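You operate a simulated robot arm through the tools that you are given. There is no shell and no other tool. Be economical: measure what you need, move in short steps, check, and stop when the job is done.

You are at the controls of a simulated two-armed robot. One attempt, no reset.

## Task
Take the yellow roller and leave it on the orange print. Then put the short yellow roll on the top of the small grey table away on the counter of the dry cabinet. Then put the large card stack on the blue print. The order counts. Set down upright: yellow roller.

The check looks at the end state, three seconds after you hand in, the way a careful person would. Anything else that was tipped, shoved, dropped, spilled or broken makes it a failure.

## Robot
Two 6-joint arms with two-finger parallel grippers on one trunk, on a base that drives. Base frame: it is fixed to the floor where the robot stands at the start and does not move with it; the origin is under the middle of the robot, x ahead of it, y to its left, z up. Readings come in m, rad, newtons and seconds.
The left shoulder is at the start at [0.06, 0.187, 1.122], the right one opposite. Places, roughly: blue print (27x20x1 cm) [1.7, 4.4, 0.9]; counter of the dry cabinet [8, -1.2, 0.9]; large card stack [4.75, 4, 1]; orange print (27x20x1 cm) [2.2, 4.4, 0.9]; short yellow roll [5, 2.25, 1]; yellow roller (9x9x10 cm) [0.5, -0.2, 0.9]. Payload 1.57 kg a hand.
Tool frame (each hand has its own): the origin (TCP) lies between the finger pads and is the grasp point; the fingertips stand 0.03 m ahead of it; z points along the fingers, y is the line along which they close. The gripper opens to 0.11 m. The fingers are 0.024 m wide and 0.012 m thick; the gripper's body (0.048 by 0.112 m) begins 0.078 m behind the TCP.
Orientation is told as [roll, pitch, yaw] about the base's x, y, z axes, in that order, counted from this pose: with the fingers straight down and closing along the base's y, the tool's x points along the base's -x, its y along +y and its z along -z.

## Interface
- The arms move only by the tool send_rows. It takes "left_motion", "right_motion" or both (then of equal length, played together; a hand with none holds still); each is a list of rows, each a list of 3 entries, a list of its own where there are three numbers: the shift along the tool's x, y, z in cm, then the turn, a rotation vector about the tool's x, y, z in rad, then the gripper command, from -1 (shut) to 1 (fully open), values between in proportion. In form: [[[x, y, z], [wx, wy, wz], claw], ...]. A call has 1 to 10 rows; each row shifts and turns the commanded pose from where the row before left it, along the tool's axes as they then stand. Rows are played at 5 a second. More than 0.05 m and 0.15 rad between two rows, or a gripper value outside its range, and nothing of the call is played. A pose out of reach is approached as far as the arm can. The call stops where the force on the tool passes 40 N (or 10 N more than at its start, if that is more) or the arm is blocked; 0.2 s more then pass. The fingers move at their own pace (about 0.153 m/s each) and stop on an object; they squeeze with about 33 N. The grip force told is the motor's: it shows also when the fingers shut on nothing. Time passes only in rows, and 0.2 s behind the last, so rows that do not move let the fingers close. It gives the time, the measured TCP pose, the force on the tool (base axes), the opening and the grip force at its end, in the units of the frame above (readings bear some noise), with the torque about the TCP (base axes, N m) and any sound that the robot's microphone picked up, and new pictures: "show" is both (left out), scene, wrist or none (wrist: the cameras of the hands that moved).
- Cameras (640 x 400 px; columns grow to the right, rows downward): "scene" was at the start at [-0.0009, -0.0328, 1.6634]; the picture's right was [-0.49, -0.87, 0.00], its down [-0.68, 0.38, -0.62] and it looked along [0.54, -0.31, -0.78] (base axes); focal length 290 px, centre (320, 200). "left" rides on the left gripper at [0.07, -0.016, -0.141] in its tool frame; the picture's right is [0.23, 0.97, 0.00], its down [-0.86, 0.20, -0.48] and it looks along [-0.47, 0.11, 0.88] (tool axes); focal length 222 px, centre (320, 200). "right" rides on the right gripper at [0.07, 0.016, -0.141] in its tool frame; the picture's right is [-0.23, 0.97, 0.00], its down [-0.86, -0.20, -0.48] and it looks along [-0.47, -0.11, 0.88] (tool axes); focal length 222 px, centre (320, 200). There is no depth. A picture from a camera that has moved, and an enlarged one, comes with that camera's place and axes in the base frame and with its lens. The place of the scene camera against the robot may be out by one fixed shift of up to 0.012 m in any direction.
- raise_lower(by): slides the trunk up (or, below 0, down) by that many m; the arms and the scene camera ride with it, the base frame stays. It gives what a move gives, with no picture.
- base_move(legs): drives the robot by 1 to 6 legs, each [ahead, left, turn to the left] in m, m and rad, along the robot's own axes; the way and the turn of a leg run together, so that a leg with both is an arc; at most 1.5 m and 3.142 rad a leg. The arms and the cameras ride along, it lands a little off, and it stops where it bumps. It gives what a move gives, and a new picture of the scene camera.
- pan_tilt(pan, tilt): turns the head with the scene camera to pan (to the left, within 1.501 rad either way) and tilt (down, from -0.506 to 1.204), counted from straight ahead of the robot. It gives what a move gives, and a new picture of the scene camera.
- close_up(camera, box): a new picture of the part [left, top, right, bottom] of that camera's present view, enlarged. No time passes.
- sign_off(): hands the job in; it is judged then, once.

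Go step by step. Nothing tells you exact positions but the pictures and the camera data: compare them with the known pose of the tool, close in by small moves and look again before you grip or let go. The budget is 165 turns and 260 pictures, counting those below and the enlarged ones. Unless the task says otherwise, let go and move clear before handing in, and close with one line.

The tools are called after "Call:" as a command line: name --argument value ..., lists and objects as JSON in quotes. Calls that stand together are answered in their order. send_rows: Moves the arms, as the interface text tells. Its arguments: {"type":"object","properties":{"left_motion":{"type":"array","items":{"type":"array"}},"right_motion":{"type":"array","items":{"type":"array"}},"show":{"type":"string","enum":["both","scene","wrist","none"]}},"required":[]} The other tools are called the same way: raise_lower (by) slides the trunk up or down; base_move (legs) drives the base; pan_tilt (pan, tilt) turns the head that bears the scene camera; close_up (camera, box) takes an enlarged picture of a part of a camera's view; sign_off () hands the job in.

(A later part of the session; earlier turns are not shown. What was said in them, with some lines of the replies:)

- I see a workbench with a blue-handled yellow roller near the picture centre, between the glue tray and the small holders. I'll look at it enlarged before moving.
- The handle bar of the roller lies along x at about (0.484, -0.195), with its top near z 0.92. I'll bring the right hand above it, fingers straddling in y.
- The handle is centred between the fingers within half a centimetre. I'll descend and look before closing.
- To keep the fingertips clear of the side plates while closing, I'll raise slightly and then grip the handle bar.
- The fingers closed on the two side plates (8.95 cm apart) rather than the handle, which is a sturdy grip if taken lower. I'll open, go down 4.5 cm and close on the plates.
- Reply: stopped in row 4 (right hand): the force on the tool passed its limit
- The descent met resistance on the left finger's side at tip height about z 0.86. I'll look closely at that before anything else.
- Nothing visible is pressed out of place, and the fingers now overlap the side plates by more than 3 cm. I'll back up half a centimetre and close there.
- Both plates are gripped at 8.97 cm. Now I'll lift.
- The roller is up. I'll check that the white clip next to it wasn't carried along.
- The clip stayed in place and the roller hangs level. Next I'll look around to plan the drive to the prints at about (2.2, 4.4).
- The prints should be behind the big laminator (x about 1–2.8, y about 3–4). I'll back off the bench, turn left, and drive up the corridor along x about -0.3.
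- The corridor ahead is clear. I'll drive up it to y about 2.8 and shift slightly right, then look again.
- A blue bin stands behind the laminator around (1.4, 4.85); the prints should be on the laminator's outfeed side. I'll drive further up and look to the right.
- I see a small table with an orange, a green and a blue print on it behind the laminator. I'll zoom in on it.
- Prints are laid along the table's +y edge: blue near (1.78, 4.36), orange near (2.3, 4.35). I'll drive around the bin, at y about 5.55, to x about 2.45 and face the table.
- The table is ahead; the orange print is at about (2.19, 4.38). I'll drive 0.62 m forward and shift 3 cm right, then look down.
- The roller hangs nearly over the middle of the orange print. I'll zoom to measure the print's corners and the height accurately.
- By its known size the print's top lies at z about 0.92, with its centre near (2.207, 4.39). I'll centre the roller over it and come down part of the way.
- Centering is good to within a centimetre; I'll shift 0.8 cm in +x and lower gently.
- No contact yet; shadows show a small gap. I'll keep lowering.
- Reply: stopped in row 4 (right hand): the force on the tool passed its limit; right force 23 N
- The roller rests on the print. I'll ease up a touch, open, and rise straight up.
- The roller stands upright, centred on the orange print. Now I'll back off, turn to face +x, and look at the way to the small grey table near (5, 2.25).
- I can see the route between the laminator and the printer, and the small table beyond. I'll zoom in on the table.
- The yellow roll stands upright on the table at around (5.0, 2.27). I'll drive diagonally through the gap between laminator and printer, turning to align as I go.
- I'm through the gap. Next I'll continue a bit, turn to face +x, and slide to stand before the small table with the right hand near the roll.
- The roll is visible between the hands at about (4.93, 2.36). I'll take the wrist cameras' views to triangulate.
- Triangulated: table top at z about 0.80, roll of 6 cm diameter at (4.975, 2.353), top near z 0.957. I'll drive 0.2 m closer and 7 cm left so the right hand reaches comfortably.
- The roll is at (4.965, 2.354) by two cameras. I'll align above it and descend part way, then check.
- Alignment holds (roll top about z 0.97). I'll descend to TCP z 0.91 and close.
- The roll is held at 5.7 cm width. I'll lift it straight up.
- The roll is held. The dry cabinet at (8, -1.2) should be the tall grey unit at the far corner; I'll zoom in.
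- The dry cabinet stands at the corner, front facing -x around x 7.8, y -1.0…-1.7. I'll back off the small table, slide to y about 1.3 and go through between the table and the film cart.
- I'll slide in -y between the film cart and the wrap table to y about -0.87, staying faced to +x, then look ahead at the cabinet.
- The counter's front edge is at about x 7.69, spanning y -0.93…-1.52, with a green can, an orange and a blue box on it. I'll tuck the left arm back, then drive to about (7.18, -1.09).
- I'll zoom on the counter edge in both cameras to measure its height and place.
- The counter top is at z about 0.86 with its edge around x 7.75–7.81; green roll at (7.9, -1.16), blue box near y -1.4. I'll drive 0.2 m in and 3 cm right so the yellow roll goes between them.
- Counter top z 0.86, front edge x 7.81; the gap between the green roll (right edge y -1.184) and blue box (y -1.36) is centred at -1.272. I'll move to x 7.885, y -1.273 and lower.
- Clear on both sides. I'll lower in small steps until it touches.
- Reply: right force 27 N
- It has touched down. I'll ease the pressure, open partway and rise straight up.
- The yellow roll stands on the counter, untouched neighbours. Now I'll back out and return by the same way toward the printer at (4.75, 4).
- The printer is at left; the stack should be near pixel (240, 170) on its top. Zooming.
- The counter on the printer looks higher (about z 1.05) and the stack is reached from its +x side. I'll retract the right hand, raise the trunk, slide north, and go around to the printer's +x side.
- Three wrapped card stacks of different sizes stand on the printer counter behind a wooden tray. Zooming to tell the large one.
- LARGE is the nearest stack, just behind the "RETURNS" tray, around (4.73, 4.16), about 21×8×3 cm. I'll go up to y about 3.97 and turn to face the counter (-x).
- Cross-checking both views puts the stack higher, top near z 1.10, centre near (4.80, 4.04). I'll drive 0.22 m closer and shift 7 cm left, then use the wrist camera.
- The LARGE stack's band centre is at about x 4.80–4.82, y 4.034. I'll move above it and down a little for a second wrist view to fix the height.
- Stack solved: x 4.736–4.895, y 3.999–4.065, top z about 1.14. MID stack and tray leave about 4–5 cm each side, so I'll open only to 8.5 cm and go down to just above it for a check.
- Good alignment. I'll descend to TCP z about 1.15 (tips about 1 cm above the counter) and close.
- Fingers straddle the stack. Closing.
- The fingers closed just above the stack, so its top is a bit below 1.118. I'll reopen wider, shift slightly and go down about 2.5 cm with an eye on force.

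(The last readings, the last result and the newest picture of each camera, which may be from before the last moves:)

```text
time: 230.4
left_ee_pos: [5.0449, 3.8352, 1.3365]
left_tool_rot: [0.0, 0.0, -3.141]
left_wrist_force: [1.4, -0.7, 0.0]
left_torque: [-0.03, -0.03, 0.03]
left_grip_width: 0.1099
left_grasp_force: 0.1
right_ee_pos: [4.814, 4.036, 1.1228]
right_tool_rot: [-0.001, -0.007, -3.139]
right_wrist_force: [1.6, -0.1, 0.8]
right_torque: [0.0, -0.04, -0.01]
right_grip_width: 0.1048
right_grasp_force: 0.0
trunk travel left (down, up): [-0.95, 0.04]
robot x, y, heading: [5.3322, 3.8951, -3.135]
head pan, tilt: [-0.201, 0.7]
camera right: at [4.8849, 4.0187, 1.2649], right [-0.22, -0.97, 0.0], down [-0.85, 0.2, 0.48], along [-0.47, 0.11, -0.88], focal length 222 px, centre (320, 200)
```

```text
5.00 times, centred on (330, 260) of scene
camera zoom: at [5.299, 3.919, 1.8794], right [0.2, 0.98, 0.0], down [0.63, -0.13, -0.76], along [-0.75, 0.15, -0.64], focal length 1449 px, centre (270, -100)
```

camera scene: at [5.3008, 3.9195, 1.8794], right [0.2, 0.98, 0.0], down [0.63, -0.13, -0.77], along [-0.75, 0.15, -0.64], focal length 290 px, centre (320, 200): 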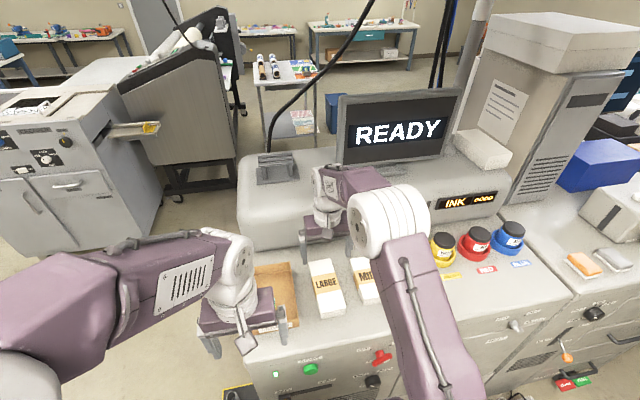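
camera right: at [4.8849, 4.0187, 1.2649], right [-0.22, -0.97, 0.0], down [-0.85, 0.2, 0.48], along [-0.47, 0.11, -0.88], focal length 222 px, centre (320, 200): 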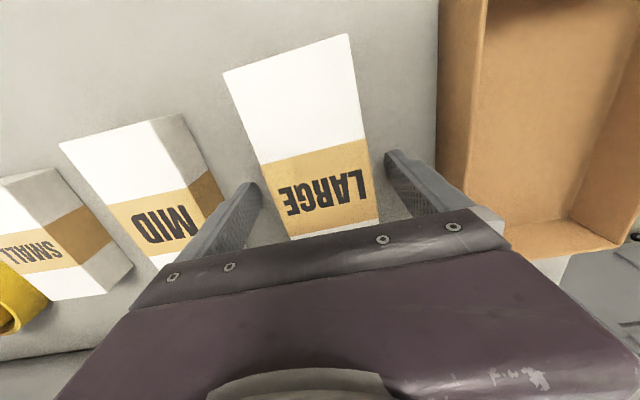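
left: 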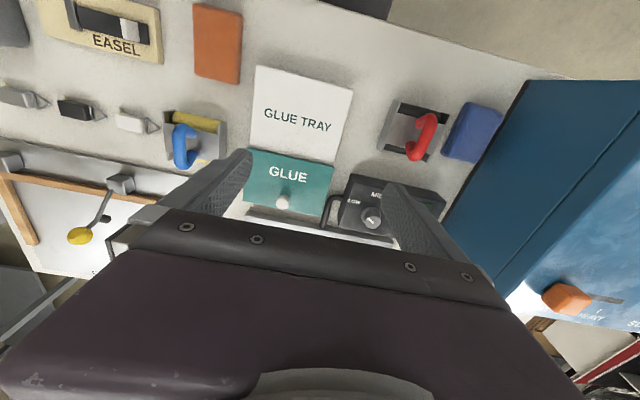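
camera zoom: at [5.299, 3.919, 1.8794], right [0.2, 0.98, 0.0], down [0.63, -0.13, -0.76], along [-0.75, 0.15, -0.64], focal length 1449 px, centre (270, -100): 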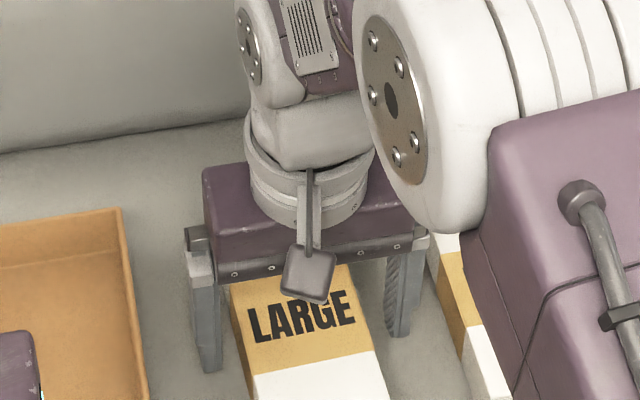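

The stack top is about 1.11, so the fingertips now reach about 1.7 cm below it. I'll go 0.5 cm lower and close.

Call:
send_rows --right_motion '[[[0, 0.1, 0.5], [0, 0, 0], 0.9], [[0, 0, 0], [0, 0, 0], 0.6], [[0, 0, 0], [0, 0, 0], 0], [[0, 0, 0], [0, 0, 0], -1], [[0, 0, 0], [0, 0, 0], -1], [[0, 0, 0], [0, 0, 0], -1]]' --show "wrist"

Call:
close_up --camera "scene" --box '[280, 220, 380, 300]'

```text
time: 231.8
left_ee_pos: [5.0441, 3.836, 1.3369]
left_tool_rot: [0.001, -0.001, -3.14]
left_wrist_force: [0.0, -0.2, 0.1]
left_torque: [0.01, 0.01, -0.01]
left_grip_width: 0.1098
left_grasp_force: 0.1
right_ee_pos: [4.8141, 4.0335, 1.1187]
right_tool_rot: [0.001, -0.006, -3.136]
right_wrist_force: [0.1, -0.8, 0.3]
right_torque: [-0.12, 0.13, 0.07]
right_grip_width: 0.0741
right_grasp_force: 32.9
trunk travel left (down, up): [-0.95, 0.04]
robot x, y, heading: [5.3332, 3.8956, -3.134]
head pan, tilt: [-0.201, 0.7]
camera right: at [4.8849, 4.0176, 1.2598], right [-0.22, -0.97, 0.0], down [-0.85, 0.2, 0.48], along [-0.47, 0.11, -0.88], focal length 222 px, centre (320, 200)
```

right: 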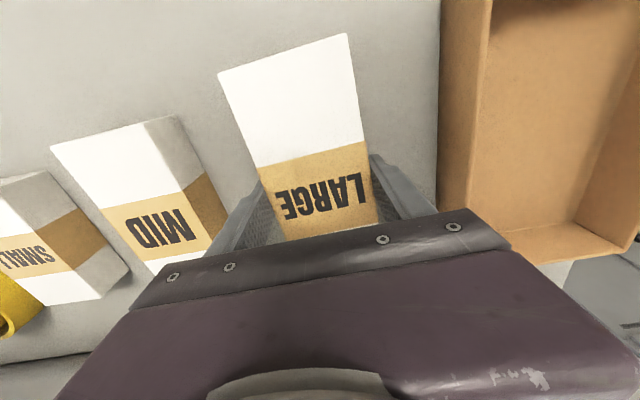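

```text
5.00 times, centred on (330, 260) of scene
camera zoom: at [5.2988, 3.9189, 1.8794], right [0.2, 0.98, 0.0], down [0.63, -0.13, -0.76], along [-0.75, 0.15, -0.64], focal length 1449 px, centre (270, -100)
```

zoom: 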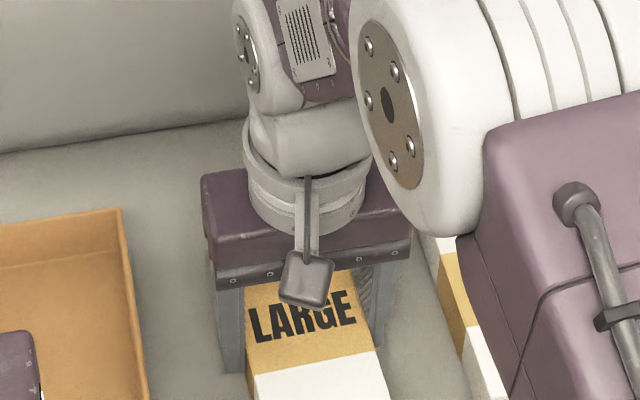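

Gripped at 7.4 cm. Lifting gently.

Call:
send_rows --right_motion '[[[0, 0, -0.7], [0, 0, 0], -1], [[0, 0, -1], [0, 0, 0], -1], [[0, 0, -2], [0, 0, 0], -1], [[0, 0, -3], [0, 0, 0], -1], [[0, 0, -3], [0, 0, 0], -1], [[0, 0, -3], [0, 0, 0], -1], [[0, 0, 0], [0, 0, 0], -1]]'

```text
time: 233.4
left_ee_pos: [5.0433, 3.8364, 1.3363]
left_tool_rot: [-0.001, 0.0, -3.14]
left_wrist_force: [-0.3, 0.0, -0.3]
left_torque: [0.01, -0.01, 0.03]
left_grip_width: 0.1102
left_grasp_force: 0.0
right_ee_pos: [4.8125, 4.0336, 1.2441]
right_tool_rot: [0.001, -0.006, -3.139]
right_wrist_force: [-0.1, 0.4, -2.8]
right_torque: [-0.01, -0.01, 0.02]
right_grip_width: 0.0737
right_grasp_force: 32.9
trunk travel left (down, up): [-0.95, 0.04]
robot x, y, heading: [5.3266, 3.8984, -3.14]
head pan, tilt: [-0.201, 0.7]
camera scene: at [5.2982, 3.9192, 1.8794], right [0.2, 0.98, 0.0], down [0.63, -0.13, -0.76], along [-0.75, 0.15, -0.64], focal length 290 px, centre (320, 200)
camera right: at [4.885, 4.0181, 1.3861], right [-0.22, -0.97, 0.0], down [-0.85, 0.2, 0.48], along [-0.47, 0.11, -0.88], focal length 222 px, centre (320, 200)
```

scene: 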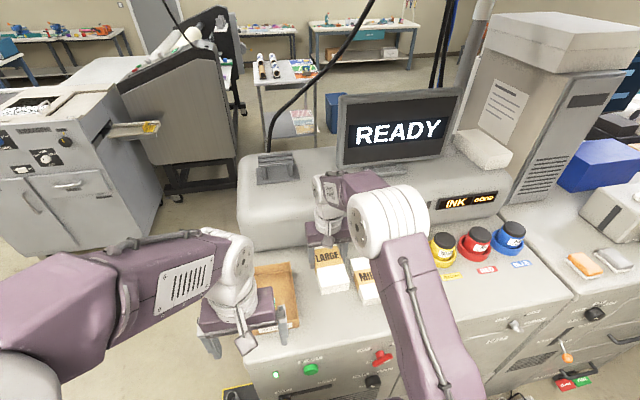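
right: 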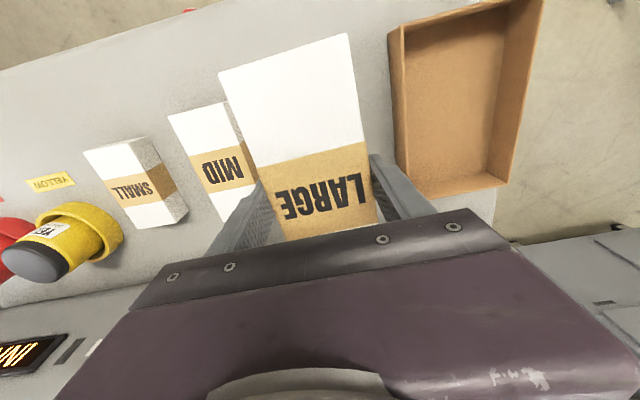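

The stack is held level and MID/tray are undisturbed. I'll retract the arm, then back out along the way I came, turning at (4.1, 3.0) to head through the gap.

Call:
send_rows --right_motion '[[[0, 0, -3], [0, 0, 0], -1], [[0, 0, -3], [0, 0, 0], -1], [[3, 0, -1], [0, 0, 0], -1], [[4, 0, 0], [0, 0, 0], -1], [[4, 0, 0], [0, 0, 0], -1], [[0, 0, 0], [0, 0, 0], -1]]' --show "none"

Call:
base_move --legs '[[-0.22, 0, 0], [0, 0.88, 0], [1.42, 0, 0], [0, 0, -1.1]]'

Call:
pan_tilt --pan 0.1 --tilt 0.5

```text
time: 234.8
left_ee_pos: [5.0433, 3.8357, 1.3361]
left_tool_rot: [0.0, 0.001, -3.14]
left_wrist_force: [-0.8, 0.2, -0.7]
left_torque: [-0.02, -0.03, -0.01]
left_grip_width: 0.1098
left_grasp_force: 0.0
right_ee_pos: [4.9233, 4.0347, 1.3143]
right_tool_rot: [-0.001, -0.005, -3.138]
right_wrist_force: [-0.5, -0.5, -3.6]
right_torque: [0.01, -0.06, -0.01]
right_grip_width: 0.0736
right_grasp_force: 32.8
trunk travel left (down, up): [-0.95, 0.04]
robot x, y, heading: [5.3322, 3.8949, -3.14]
head pan, tilt: [-0.201, 0.7]
```

```text
time: 250.2
left_ee_pos: [3.9432, 3.2229, 1.3365]
left_tool_rot: [0.0, 0.0, 2.057]
left_wrist_force: [0.2, -0.1, 0.5]
left_torque: [0.01, -0.01, 0.0]
left_grip_width: 0.11
left_grasp_force: 0.1
right_ee_pos: [4.0631, 3.4212, 1.3137]
right_tool_rot: [-0.001, -0.006, 2.058]
right_wrist_force: [0.4, -0.3, -1.9]
right_torque: [-0.01, 0.0, 0.02]
right_grip_width: 0.0733
right_grasp_force: 32.8
trunk travel left (down, up): [-0.95, 0.04]
robot x, y, heading: [4.1308, 2.998, 2.057]
head pan, tilt: [-0.201, 0.7]
camera scene: at [4.1277, 3.0318, 1.8794], right [0.96, 0.28, 0.0], down [0.18, -0.62, -0.76], along [-0.22, 0.73, -0.64], focal length 290 px, centre (320, 200)
```

scene: 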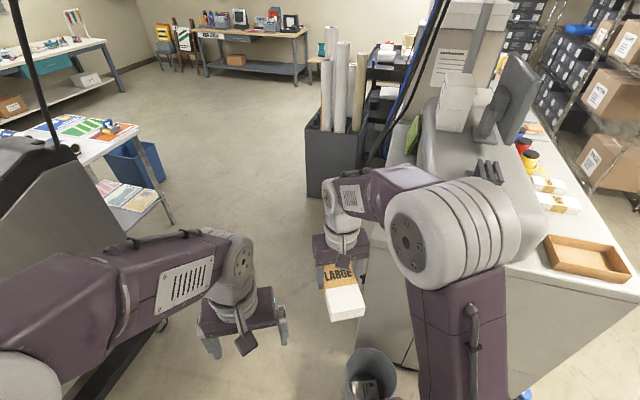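

```text
time: 251.0
left_ee_pos: [3.9445, 3.2216, 1.3359]
left_tool_rot: [0.0, 0.0, 2.056]
left_wrist_force: [0.3, -0.6, 0.2]
left_torque: [0.0, 0.01, -0.01]
left_grip_width: 0.1099
left_grasp_force: 0.0
right_ee_pos: [4.0632, 3.421, 1.3143]
right_tool_rot: [0.0, -0.006, 2.057]
right_wrist_force: [-0.1, -0.1, -3.8]
right_torque: [-0.03, 0.01, 0.01]
right_grip_width: 0.0736
right_grasp_force: 33.4
trunk travel left (down, up): [-0.95, 0.04]
robot x, y, heading: [4.1332, 2.9986, 2.057]
head pan, tilt: [0.099, 0.499]
camera scene: at [4.1017, 3.0263, 1.897], right [0.83, 0.55, 0.0], down [0.26, -0.4, -0.88], along [-0.48, 0.73, -0.48], focal length 290 px, centre (320, 200)
```

scene: 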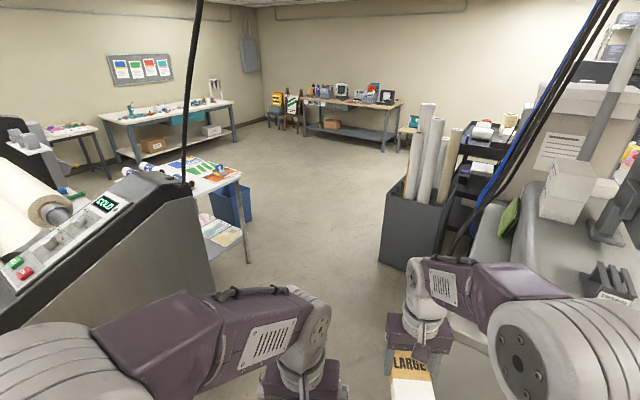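

The way is the same as I came. I'll slide left a little and drive forward through the gap to about (2.82, 4.96).

Call:
base_move --legs '[[0.1, 0.24, 0], [0.9, 0, 0], [1.35, 0, 0]]'

```text
time: 263.6
left_ee_pos: [2.6463, 5.1955, 1.338]
left_tool_rot: [0.0, -0.001, 2.049]
left_wrist_force: [0.0, 0.4, -0.6]
left_torque: [0.01, 0.01, 0.01]
left_grip_width: 0.1098
left_grasp_force: 0.0
right_ee_pos: [2.7674, 5.3928, 1.3144]
right_tool_rot: [-0.002, -0.007, 2.053]
right_wrist_force: [-0.6, 0.3, -3.4]
right_torque: [-0.04, 0.02, 0.0]
right_grip_width: 0.0734
right_grasp_force: 32.7
trunk travel left (down, up): [-0.95, 0.04]
robot x, y, heading: [2.8336, 4.9707, 2.055]
head pan, tilt: [0.099, 0.499]
camera scene: at [2.8032, 4.9978, 1.8971], right [0.84, 0.55, 0.0], down [0.26, -0.4, -0.88], along [-0.48, 0.73, -0.48], focal length 290 px, centre (320, 200)
```

scene: 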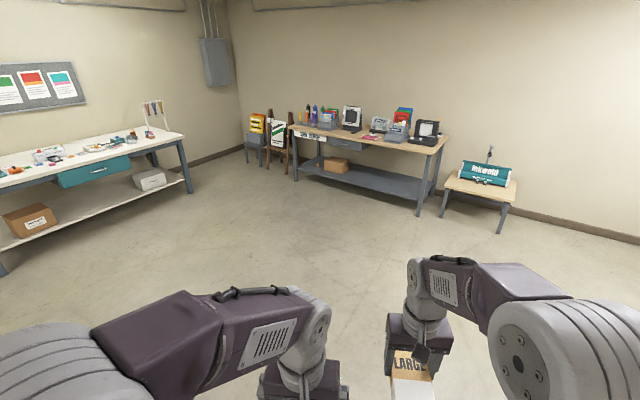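

Clear ahead. I'll go 0.6 m further, turn to face -y, and slide to x about 2.09.

Call:
base_move --legs '[[0.6, 0, 0], [0, 0, 2.657], [0, -0.45, 0]]'

Call:
pan_tilt --pan -0.2 --tilt 0.75

```text
time: 275.6
left_ee_pos: [2.1609, 5.2295, 1.3358]
left_tool_rot: [-0.002, -0.001, -1.581]
left_wrist_force: [0.5, -0.4, 0.4]
left_torque: [-0.01, 0.01, -0.01]
left_grip_width: 0.11
left_grasp_force: 0.1
right_ee_pos: [1.9608, 5.1114, 1.314]
right_tool_rot: [-0.002, -0.005, -1.58]
right_wrist_force: [0.6, -0.6, -3.5]
right_torque: [0.0, 0.04, 0.0]
right_grip_width: 0.0733
right_grasp_force: 33.3
trunk travel left (down, up): [-0.95, 0.04]
robot x, y, heading: [2.0993, 5.5165, -1.582]
head pan, tilt: [0.099, 0.499]
camera scene: at [2.1054, 5.4883, 1.8971], right [-1.0, -0.09, 0.0], down [-0.04, 0.48, -0.88], along [0.08, -0.87, -0.48], focal length 290 px, centre (320, 200)
```

scene: 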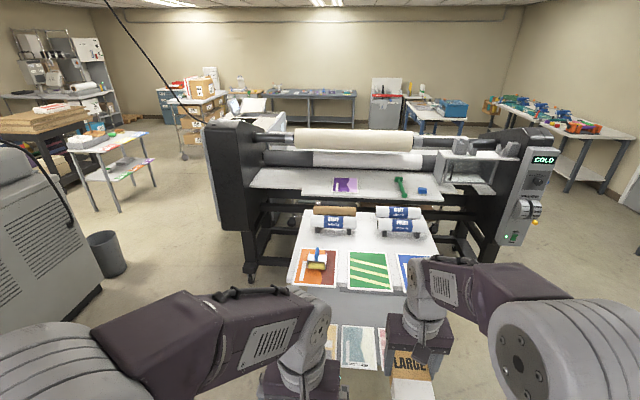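

```text
time: 276.4
left_ee_pos: [2.1574, 5.2294, 1.337]
left_tool_rot: [0.001, 0.0, -1.584]
left_wrist_force: [0.8, 0.2, -0.2]
left_torque: [0.03, 0.02, 0.01]
left_grip_width: 0.1098
left_grasp_force: 0.2
right_ee_pos: [1.9578, 5.1116, 1.3131]
right_tool_rot: [0.001, -0.005, -1.58]
right_wrist_force: [0.2, 1.6, -3.7]
right_torque: [0.01, 0.02, 0.01]
right_grip_width: 0.0737
right_grasp_force: 33.2
trunk travel left (down, up): [-0.95, 0.04]
robot x, y, heading: [2.1004, 5.511, -1.584]
head pan, tilt: [-0.201, 0.75]
camera scene: at [2.0762, 5.498, 1.8752], right [-0.98, 0.21, 0.0], down [0.14, 0.67, -0.73], along [-0.15, -0.72, -0.68], focal length 290 px, centre (320, 200)
```

scene: 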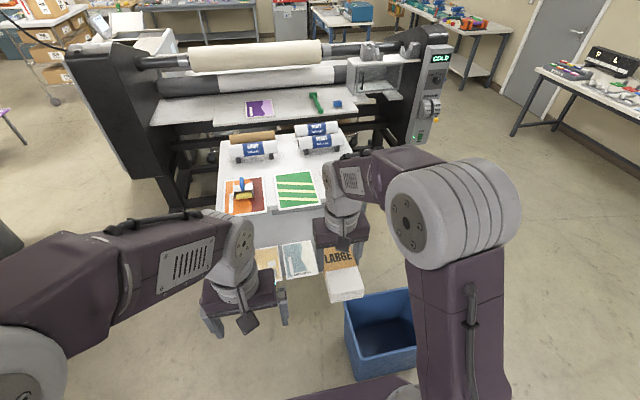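

The blue bin's near edge is at about x 1.77, so I'll stay at x about 2.11 and reach to the right. Driving 0.68 m forward to the table.

Call:
base_move --legs '[[0.68, 0.02, 0.012]]'

Call:
pan_tilt --pan -0.6 --tilt 0.95

Call:
close_up --camera "right" --box '[0, 0, 640, 400]'

```text
time: 280.1
left_ee_pos: [2.1803, 4.5515, 1.3383]
left_tool_rot: [0.002, -0.001, -1.567]
left_wrist_force: [0.5, 0.6, -0.2]
left_torque: [0.0, -0.01, -0.03]
left_grip_width: 0.11
left_grasp_force: 0.1
right_ee_pos: [1.9824, 4.4297, 1.3143]
right_tool_rot: [0.001, -0.006, -1.565]
right_wrist_force: [-0.4, -0.1, -3.7]
right_torque: [0.0, -0.03, 0.0]
right_grip_width: 0.0737
right_grasp_force: 33.4
trunk travel left (down, up): [-0.95, 0.04]
robot x, y, heading: [2.114, 4.8338, -1.565]
head pan, tilt: [-0.201, 0.75]
camera scene: at [2.0943, 4.8194, 1.8752], right [-0.98, 0.2, 0.0], down [0.13, 0.67, -0.73], along [-0.14, -0.72, -0.68], focal length 290 px, centre (320, 200)
```

scene: 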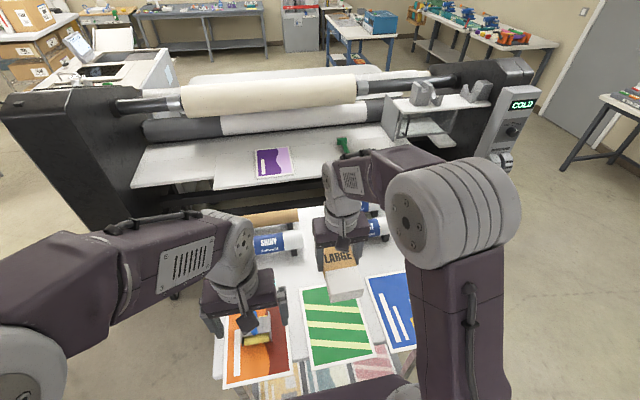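

```text
time: 281.0
left_ee_pos: [2.1799, 4.5494, 1.3361]
left_tool_rot: [-0.001, 0.0, -1.567]
left_wrist_force: [-0.2, -0.4, 0.0]
left_torque: [0.01, 0.0, 0.0]
left_grip_width: 0.1101
left_grasp_force: 0.2
right_ee_pos: [1.9819, 4.4298, 1.3133]
right_tool_rot: [0.0, -0.004, -1.564]
right_wrist_force: [0.4, -0.7, -3.3]
right_torque: [0.04, 0.01, 0.0]
right_grip_width: 0.0736
right_grasp_force: 33.1
trunk travel left (down, up): [-0.95, 0.04]
robot x, y, heading: [2.1194, 4.8346, -1.57]
head pan, tilt: [-0.6, 0.949]
camera scene: at [2.0699, 4.8372, 1.8596], right [-0.83, 0.56, 0.0], down [0.46, 0.67, -0.58], along [-0.33, -0.48, -0.81], focal length 290 px, centre (320, 200)
```

scene: 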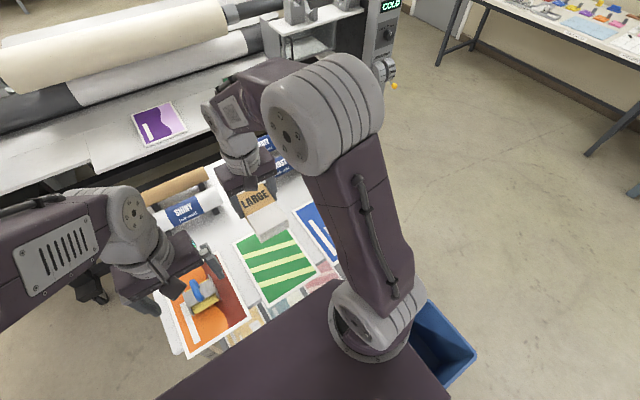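

```text
1.00 times, centred on (320, 200) of right
camera zoom: at [1.9983, 4.4989, 1.4551], right [0.97, -0.22, 0.0], down [-0.19, -0.85, 0.48], along [-0.11, -0.47, -0.88], focal length 222 px, centre (320, 200)
```

zoom: 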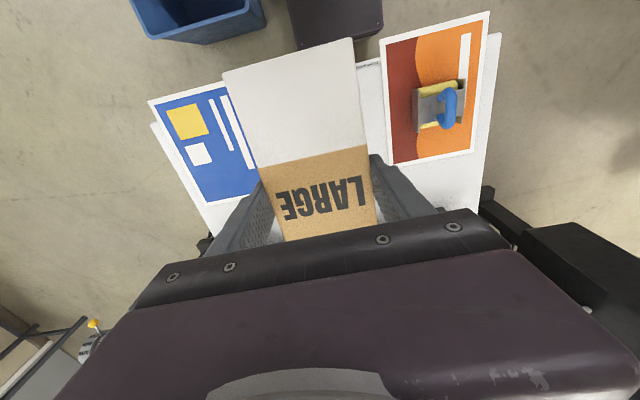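

Blue print's centre is at (1.725, 4.40) with top near z 0.92. I'll move the hand right over it, then lower the trunk by 0.2 m.

Call:
send_rows --right_motion '[[[-0.5, -4.3, 0], [0, 0, 0], -1], [[-0.5, -4.3, 0], [0, 0, 0], -1], [[-0.5, -4.3, 0], [0, 0, 0], -1], [[-0.5, -4.3, 0], [0, 0, 0], -1], [[-0.5, -4.3, 0], [0, 0, 0], -1], [[-0.5, -4.2, 0], [0, 0, 0], -1], [[0, 0, 0], [0, 0, 0], -1]]' --show "none"

Call:
raise_lower --by -0.2

Call:
close_up --camera "right" --box '[0, 0, 640, 400]'

Call:
close_up --camera "scene" --box '[0, 0, 640, 400]'

```text
time: 282.6
left_ee_pos: [2.1809, 4.549, 1.3371]
left_tool_rot: [0.0, 0.0, -1.567]
left_wrist_force: [-0.4, -0.5, 0.3]
left_torque: [0.04, 0.0, -0.04]
left_grip_width: 0.1101
left_grasp_force: 0.0
right_ee_pos: [1.7251, 4.3964, 1.3139]
right_tool_rot: [0.0, -0.007, -1.567]
right_wrist_force: [0.3, -0.7, -4.0]
right_torque: [0.03, 0.02, 0.0]
right_grip_width: 0.0732
right_grasp_force: 32.8
trunk travel left (down, up): [-0.95, 0.04]
robot x, y, heading: [2.1157, 4.8354, -1.569]
head pan, tilt: [-0.6, 0.949]
```

```text
time: 284.8
left_ee_pos: [2.1803, 4.5497, 1.137]
left_tool_rot: [0.0, 0.0, -1.565]
left_wrist_force: [-0.1, -0.1, -0.3]
left_torque: [0.0, -0.01, 0.0]
left_grip_width: 0.1101
left_grasp_force: 0.1
right_ee_pos: [1.7249, 4.3961, 1.1126]
right_tool_rot: [0.0, -0.004, -1.567]
right_wrist_force: [0.7, 0.6, -3.6]
right_torque: [0.0, 0.01, 0.01]
right_grip_width: 0.0739
right_grasp_force: 32.7
trunk travel left (down, up): [-0.75, 0.24]
robot x, y, heading: [2.1149, 4.8329, -1.565]
head pan, tilt: [-0.6, 0.949]
```

```text
1.00 times, centred on (320, 200) of right
camera zoom: at [1.7412, 4.4674, 1.2545], right [0.97, -0.22, 0.0], down [-0.19, -0.85, 0.48], along [-0.11, -0.47, -0.88], focal length 222 px, centre (320, 200)
```

zoom: 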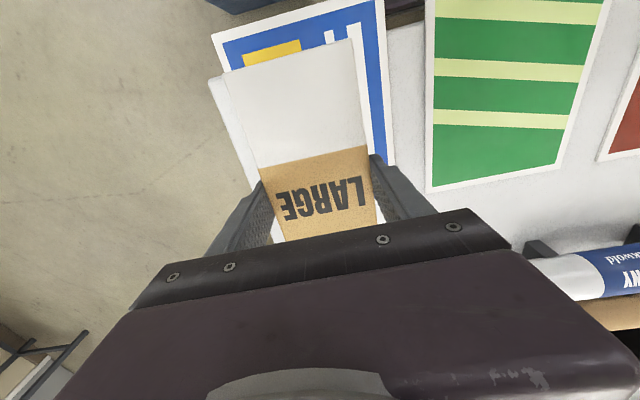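

```text
1.00 times, centred on (320, 200) of scene
camera zoom: at [2.0694, 4.8381, 1.6596], right [-0.83, 0.56, 0.0], down [0.46, 0.67, -0.58], along [-0.33, -0.48, -0.81], focal length 290 px, centre (320, 200)
```

zoom: 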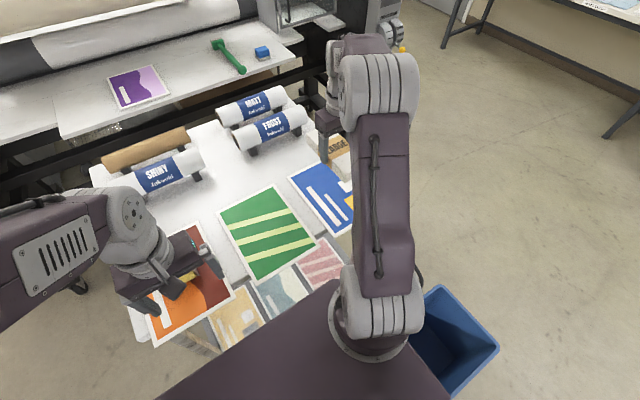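

The stack is centred over the blue print (x 1.62–1.82). I'll lower to near contact, then in small steps.

Call:
send_rows --right_motion '[[[0.7, 0, 3], [0, 0, 0], -1], [[0, 0, 4], [0, 0, 0], -1], [[0, 0, 4], [0, 0, 0], -1], [[0, 0, 1.5], [0, 0, 0], -1], [[0, 0, 0], [0, 0, 0], -1]]' --show "wrist"

Call:
send_rows --right_motion '[[[0, 0, 0.4], [0, 0, 0], -1], [[0, 0, 0.4], [0, 0, 0], -1], [[0, 0, 0.3], [0, 0, 0], -1], [[0, 0, 0], [0, 0, 0], -1]]' --show "wrist"

```text
time: 285.9
left_ee_pos: [2.1792, 4.5489, 1.1371]
left_tool_rot: [0.001, 0.0, -1.567]
left_wrist_force: [-0.1, 0.0, -0.5]
left_torque: [0.01, 0.0, 0.01]
left_grip_width: 0.1102
left_grasp_force: 0.1
right_ee_pos: [1.7247, 4.4014, 0.9862]
right_tool_rot: [0.002, -0.005, -1.567]
right_wrist_force: [0.2, 0.6, -3.7]
right_torque: [0.03, 0.01, -0.01]
right_grip_width: 0.0736
right_grasp_force: 32.3
trunk travel left (down, up): [-0.75, 0.24]
robot x, y, heading: [2.1159, 4.8337, -1.569]
head pan, tilt: [-0.6, 0.949]
camera right: at [1.742, 4.4732, 1.1292], right [0.97, -0.22, 0.0], down [-0.19, -0.85, 0.48], along [-0.11, -0.47, -0.88], focal length 222 px, centre (320, 200)
```

right: 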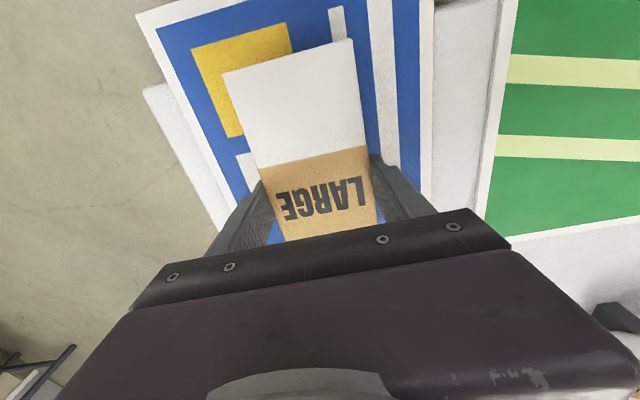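

```text
time: 286.9
left_ee_pos: [2.1802, 4.5491, 1.1379]
left_tool_rot: [0.0, 0.001, -1.569]
left_wrist_force: [-1.0, -0.1, 0.4]
left_torque: [-0.03, 0.0, -0.01]
left_grip_width: 0.1099
left_grasp_force: 0.0
right_ee_pos: [1.7259, 4.4022, 0.9772]
right_tool_rot: [0.001, -0.005, -1.566]
right_wrist_force: [-0.3, -0.7, -3.6]
right_torque: [0.0, 0.02, 0.03]
right_grip_width: 0.0736
right_grasp_force: 32.7
trunk travel left (down, up): [-0.75, 0.24]
robot x, y, heading: [2.1185, 4.8349, -1.565]
head pan, tilt: [-0.6, 0.949]
camera right: at [1.7416, 4.4731, 1.1184], right [0.97, -0.22, 0.0], down [-0.19, -0.85, 0.48], along [-0.11, -0.47, -0.88], focal length 222 px, centre (320, 200)
```

right: 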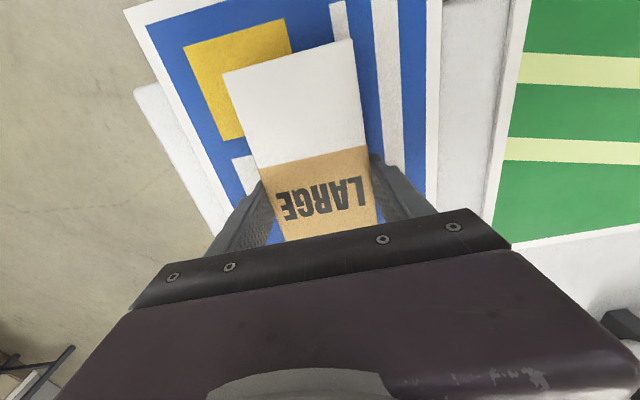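

Still a little above the print and well centred. Continuing in 3–4 mm steps.

Call:
send_rows --right_motion '[[[0, 0, 0.4], [0, 0, 0], -1], [[0, 0, 0.4], [0, 0, 0], -1], [[0, 0, 0.3], [0, 0, 0], -1], [[0, 0, 0.3], [0, 0, 0], -1], [[0, 0, 0.3], [0, 0, 0], -1], [[0, 0, 0], [0, 0, 0], -1]]' --show "wrist"

```text
time: 287.9
left_ee_pos: [2.1823, 4.5516, 1.1374]
left_tool_rot: [-0.002, -0.003, -1.568]
left_wrist_force: [-0.3, -0.4, 0.2]
left_torque: [0.02, -0.01, 0.0]
left_grip_width: 0.1099
left_grasp_force: 0.1
right_ee_pos: [1.7261, 4.4031, 0.9706]
right_tool_rot: [-0.005, -0.013, -1.566]
right_wrist_force: [2.3, 3.4, 19.2]
right_torque: [0.8, -0.77, 0.09]
right_grip_width: 0.0734
right_grasp_force: 33.5
trunk travel left (down, up): [-0.75, 0.24]
robot x, y, heading: [2.1167, 4.8365, -1.569]
head pan, tilt: [-0.6, 0.949]
stopped in row 4 (right hand): the force on the tool passed its limit (the readings are from after the stop); the commanded pose is now the measured one
camera right: at [1.7426, 4.475, 1.1112], right [0.97, -0.22, 0.0], down [-0.19, -0.85, 0.49], along [-0.11, -0.48, -0.87], focal length 222 px, centre (320, 200)
```

right: 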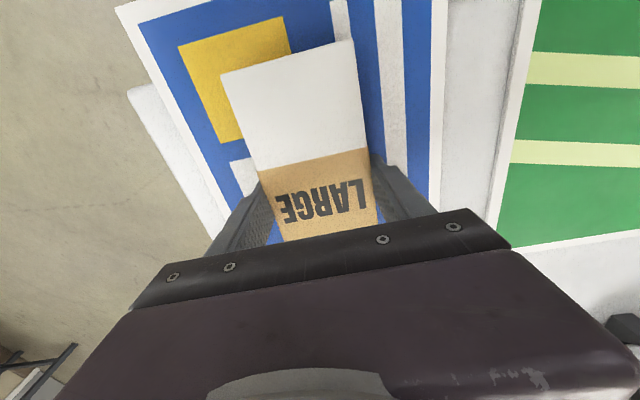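

Contact with the print. I'll ease up, open, and rise clear.

Call:
send_rows --right_motion '[[[0, 0, -0.2], [0, 0, 0], -1], [[0, 0, 0], [0, 0, 0], 0.5], [[0, 0, 0], [0, 0, 0], 0.9], [[0, 0, -1.5], [0, 0, 0], 0.9], [[0, 0, -4], [0, 0, 0], 0.9], [[0, 0, -4], [0, 0, 0], 0.9], [[0, 0, -4], [0, 0, 0], 0.9], [[0, 0, 0], [0, 0, 0], 0.9]]'

```text
time: 289.6
left_ee_pos: [2.1797, 4.5495, 1.1375]
left_tool_rot: [0.0, -0.003, -1.567]
left_wrist_force: [-0.4, -0.2, 0.0]
left_torque: [0.04, 0.03, 0.0]
left_grip_width: 0.11
left_grasp_force: 0.1
right_ee_pos: [1.7254, 4.403, 1.1037]
right_tool_rot: [-0.004, -0.011, -1.567]
right_wrist_force: [0.5, 0.2, 0.0]
right_torque: [-0.01, 0.01, 0.01]
right_grip_width: 0.1044
right_grasp_force: 0.1
trunk travel left (down, up): [-0.75, 0.24]
robot x, y, heading: [2.1178, 4.8345, -1.568]
head pan, tilt: [-0.6, 0.949]
camera scene: at [2.0696, 4.8382, 1.6596], right [-0.83, 0.56, 0.0], down [0.46, 0.67, -0.58], along [-0.33, -0.48, -0.81], focal length 290 px, centre (320, 200)
camera right: at [1.7421, 4.4748, 1.2453], right [0.97, -0.22, 0.0], down [-0.19, -0.85, 0.49], along [-0.11, -0.48, -0.87], focal length 222 px, centre (320, 200)
```

scene: 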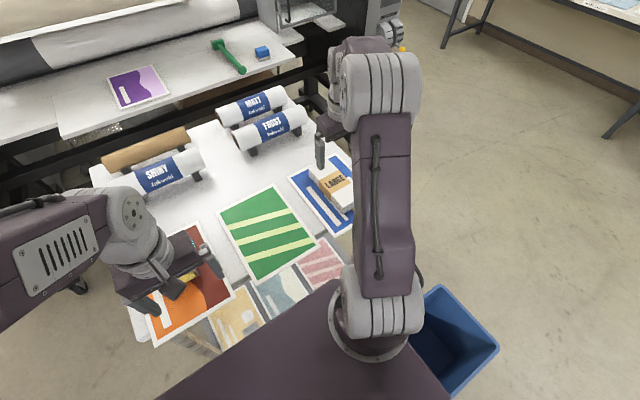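
right: 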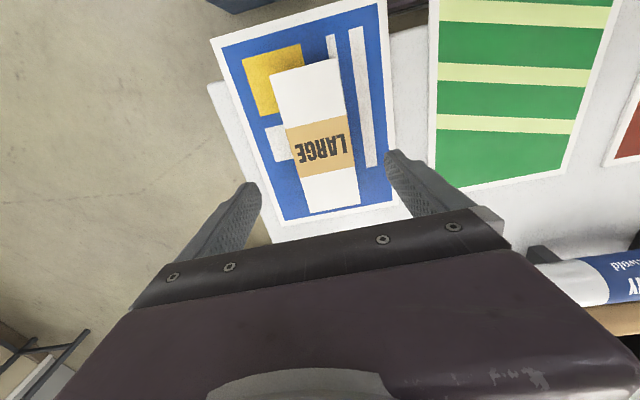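

The large stack lies fully on the blue print. I'll back the robot off and take a final look at the table.

Call:
base_move --legs '[[-0.5, 0, 0]]'

Call:
pan_tilt --pan -0.1 --tilt 0.6

Call:
close_up --camera "scene" --box '[200, 120, 460, 300]'

```text
time: 292.6
left_ee_pos: [2.1785, 5.0493, 1.137]
left_tool_rot: [0.002, -0.001, -1.568]
left_wrist_force: [-1.0, 0.1, 0.4]
left_torque: [0.0, -0.03, 0.0]
left_grip_width: 0.1101
left_grasp_force: 0.0
right_ee_pos: [1.7222, 4.9036, 1.1037]
right_tool_rot: [-0.003, -0.01, -1.566]
right_wrist_force: [0.3, -0.2, -0.1]
right_torque: [-0.01, 0.0, -0.03]
right_grip_width: 0.1046
right_grasp_force: 0.0
trunk travel left (down, up): [-0.75, 0.24]
robot x, y, heading: [2.1154, 5.3338, -1.57]
head pan, tilt: [-0.6, 0.949]
camera scene: at [2.0679, 5.3379, 1.6596], right [-0.83, 0.56, 0.0], down [0.46, 0.67, -0.58], along [-0.33, -0.48, -0.81], focal length 290 px, centre (320, 200)
```

scene: 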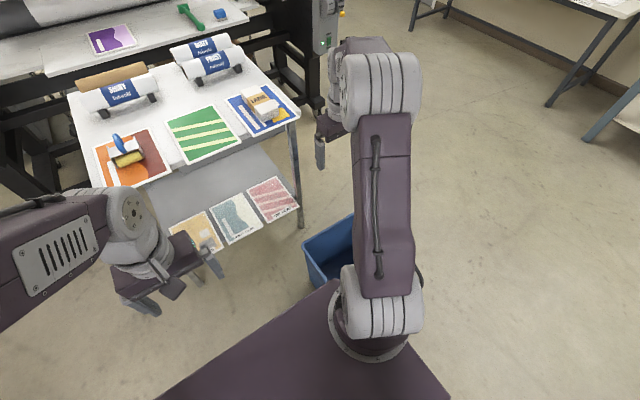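

```text
time: 293.5
left_ee_pos: [2.1781, 5.0504, 1.1372]
left_tool_rot: [-0.001, -0.001, -1.568]
left_wrist_force: [-0.1, -0.2, 0.2]
left_torque: [-0.01, -0.01, -0.02]
left_grip_width: 0.1098
left_grasp_force: 0.1
right_ee_pos: [1.7235, 4.9041, 1.104]
right_tool_rot: [-0.005, -0.013, -1.567]
right_wrist_force: [-0.3, -0.4, 0.6]
right_torque: [-0.04, 0.02, 0.01]
right_grip_width: 0.1043
right_grasp_force: 0.0
trunk travel left (down, up): [-0.75, 0.24]
robot x, y, heading: [2.114, 5.3351, -1.565]
head pan, tilt: [-0.099, 0.6]
camera scene: at [2.1002, 5.3111, 1.688], right [-1.0, 0.1, 0.0], down [0.05, 0.56, -0.82], along [-0.08, -0.82, -0.57], focal length 290 px, centre (320, 200)
```

scene: 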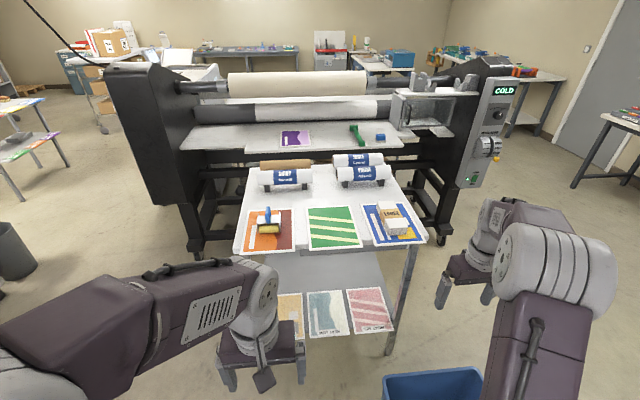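

```text
2.22 times, centred on (330, 210) of scene
camera zoom: at [2.1002, 5.3111, 1.688], right [-1.0, 0.1, 0.0], down [0.05, 0.56, -0.82], along [-0.08, -0.82, -0.57], focal length 644 px, centre (298, 178)
```

zoom: 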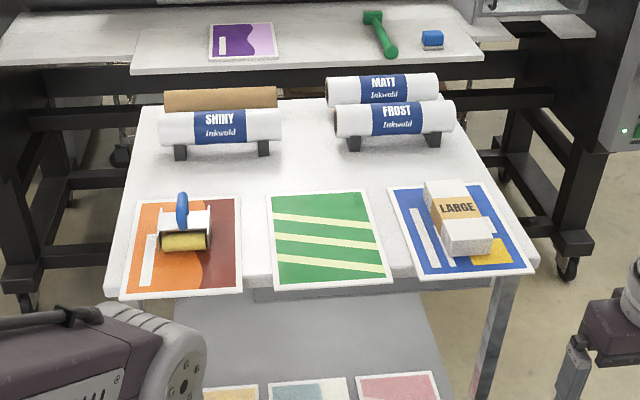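

The final look shows the roller upright on the orange print and the large stack on the blue print. The yellow roll was standing on the dry cabinet counter when I left it, and both hands are clear. I'm handing in.

Call:
sign_off

```text
The job is handed in.
```

I finished all three jobs in order and handed in: the yellow roller stands upright on the orange print, the short yellow roll is on the dry cabinet counter, and the large card stack lies on the blue print.
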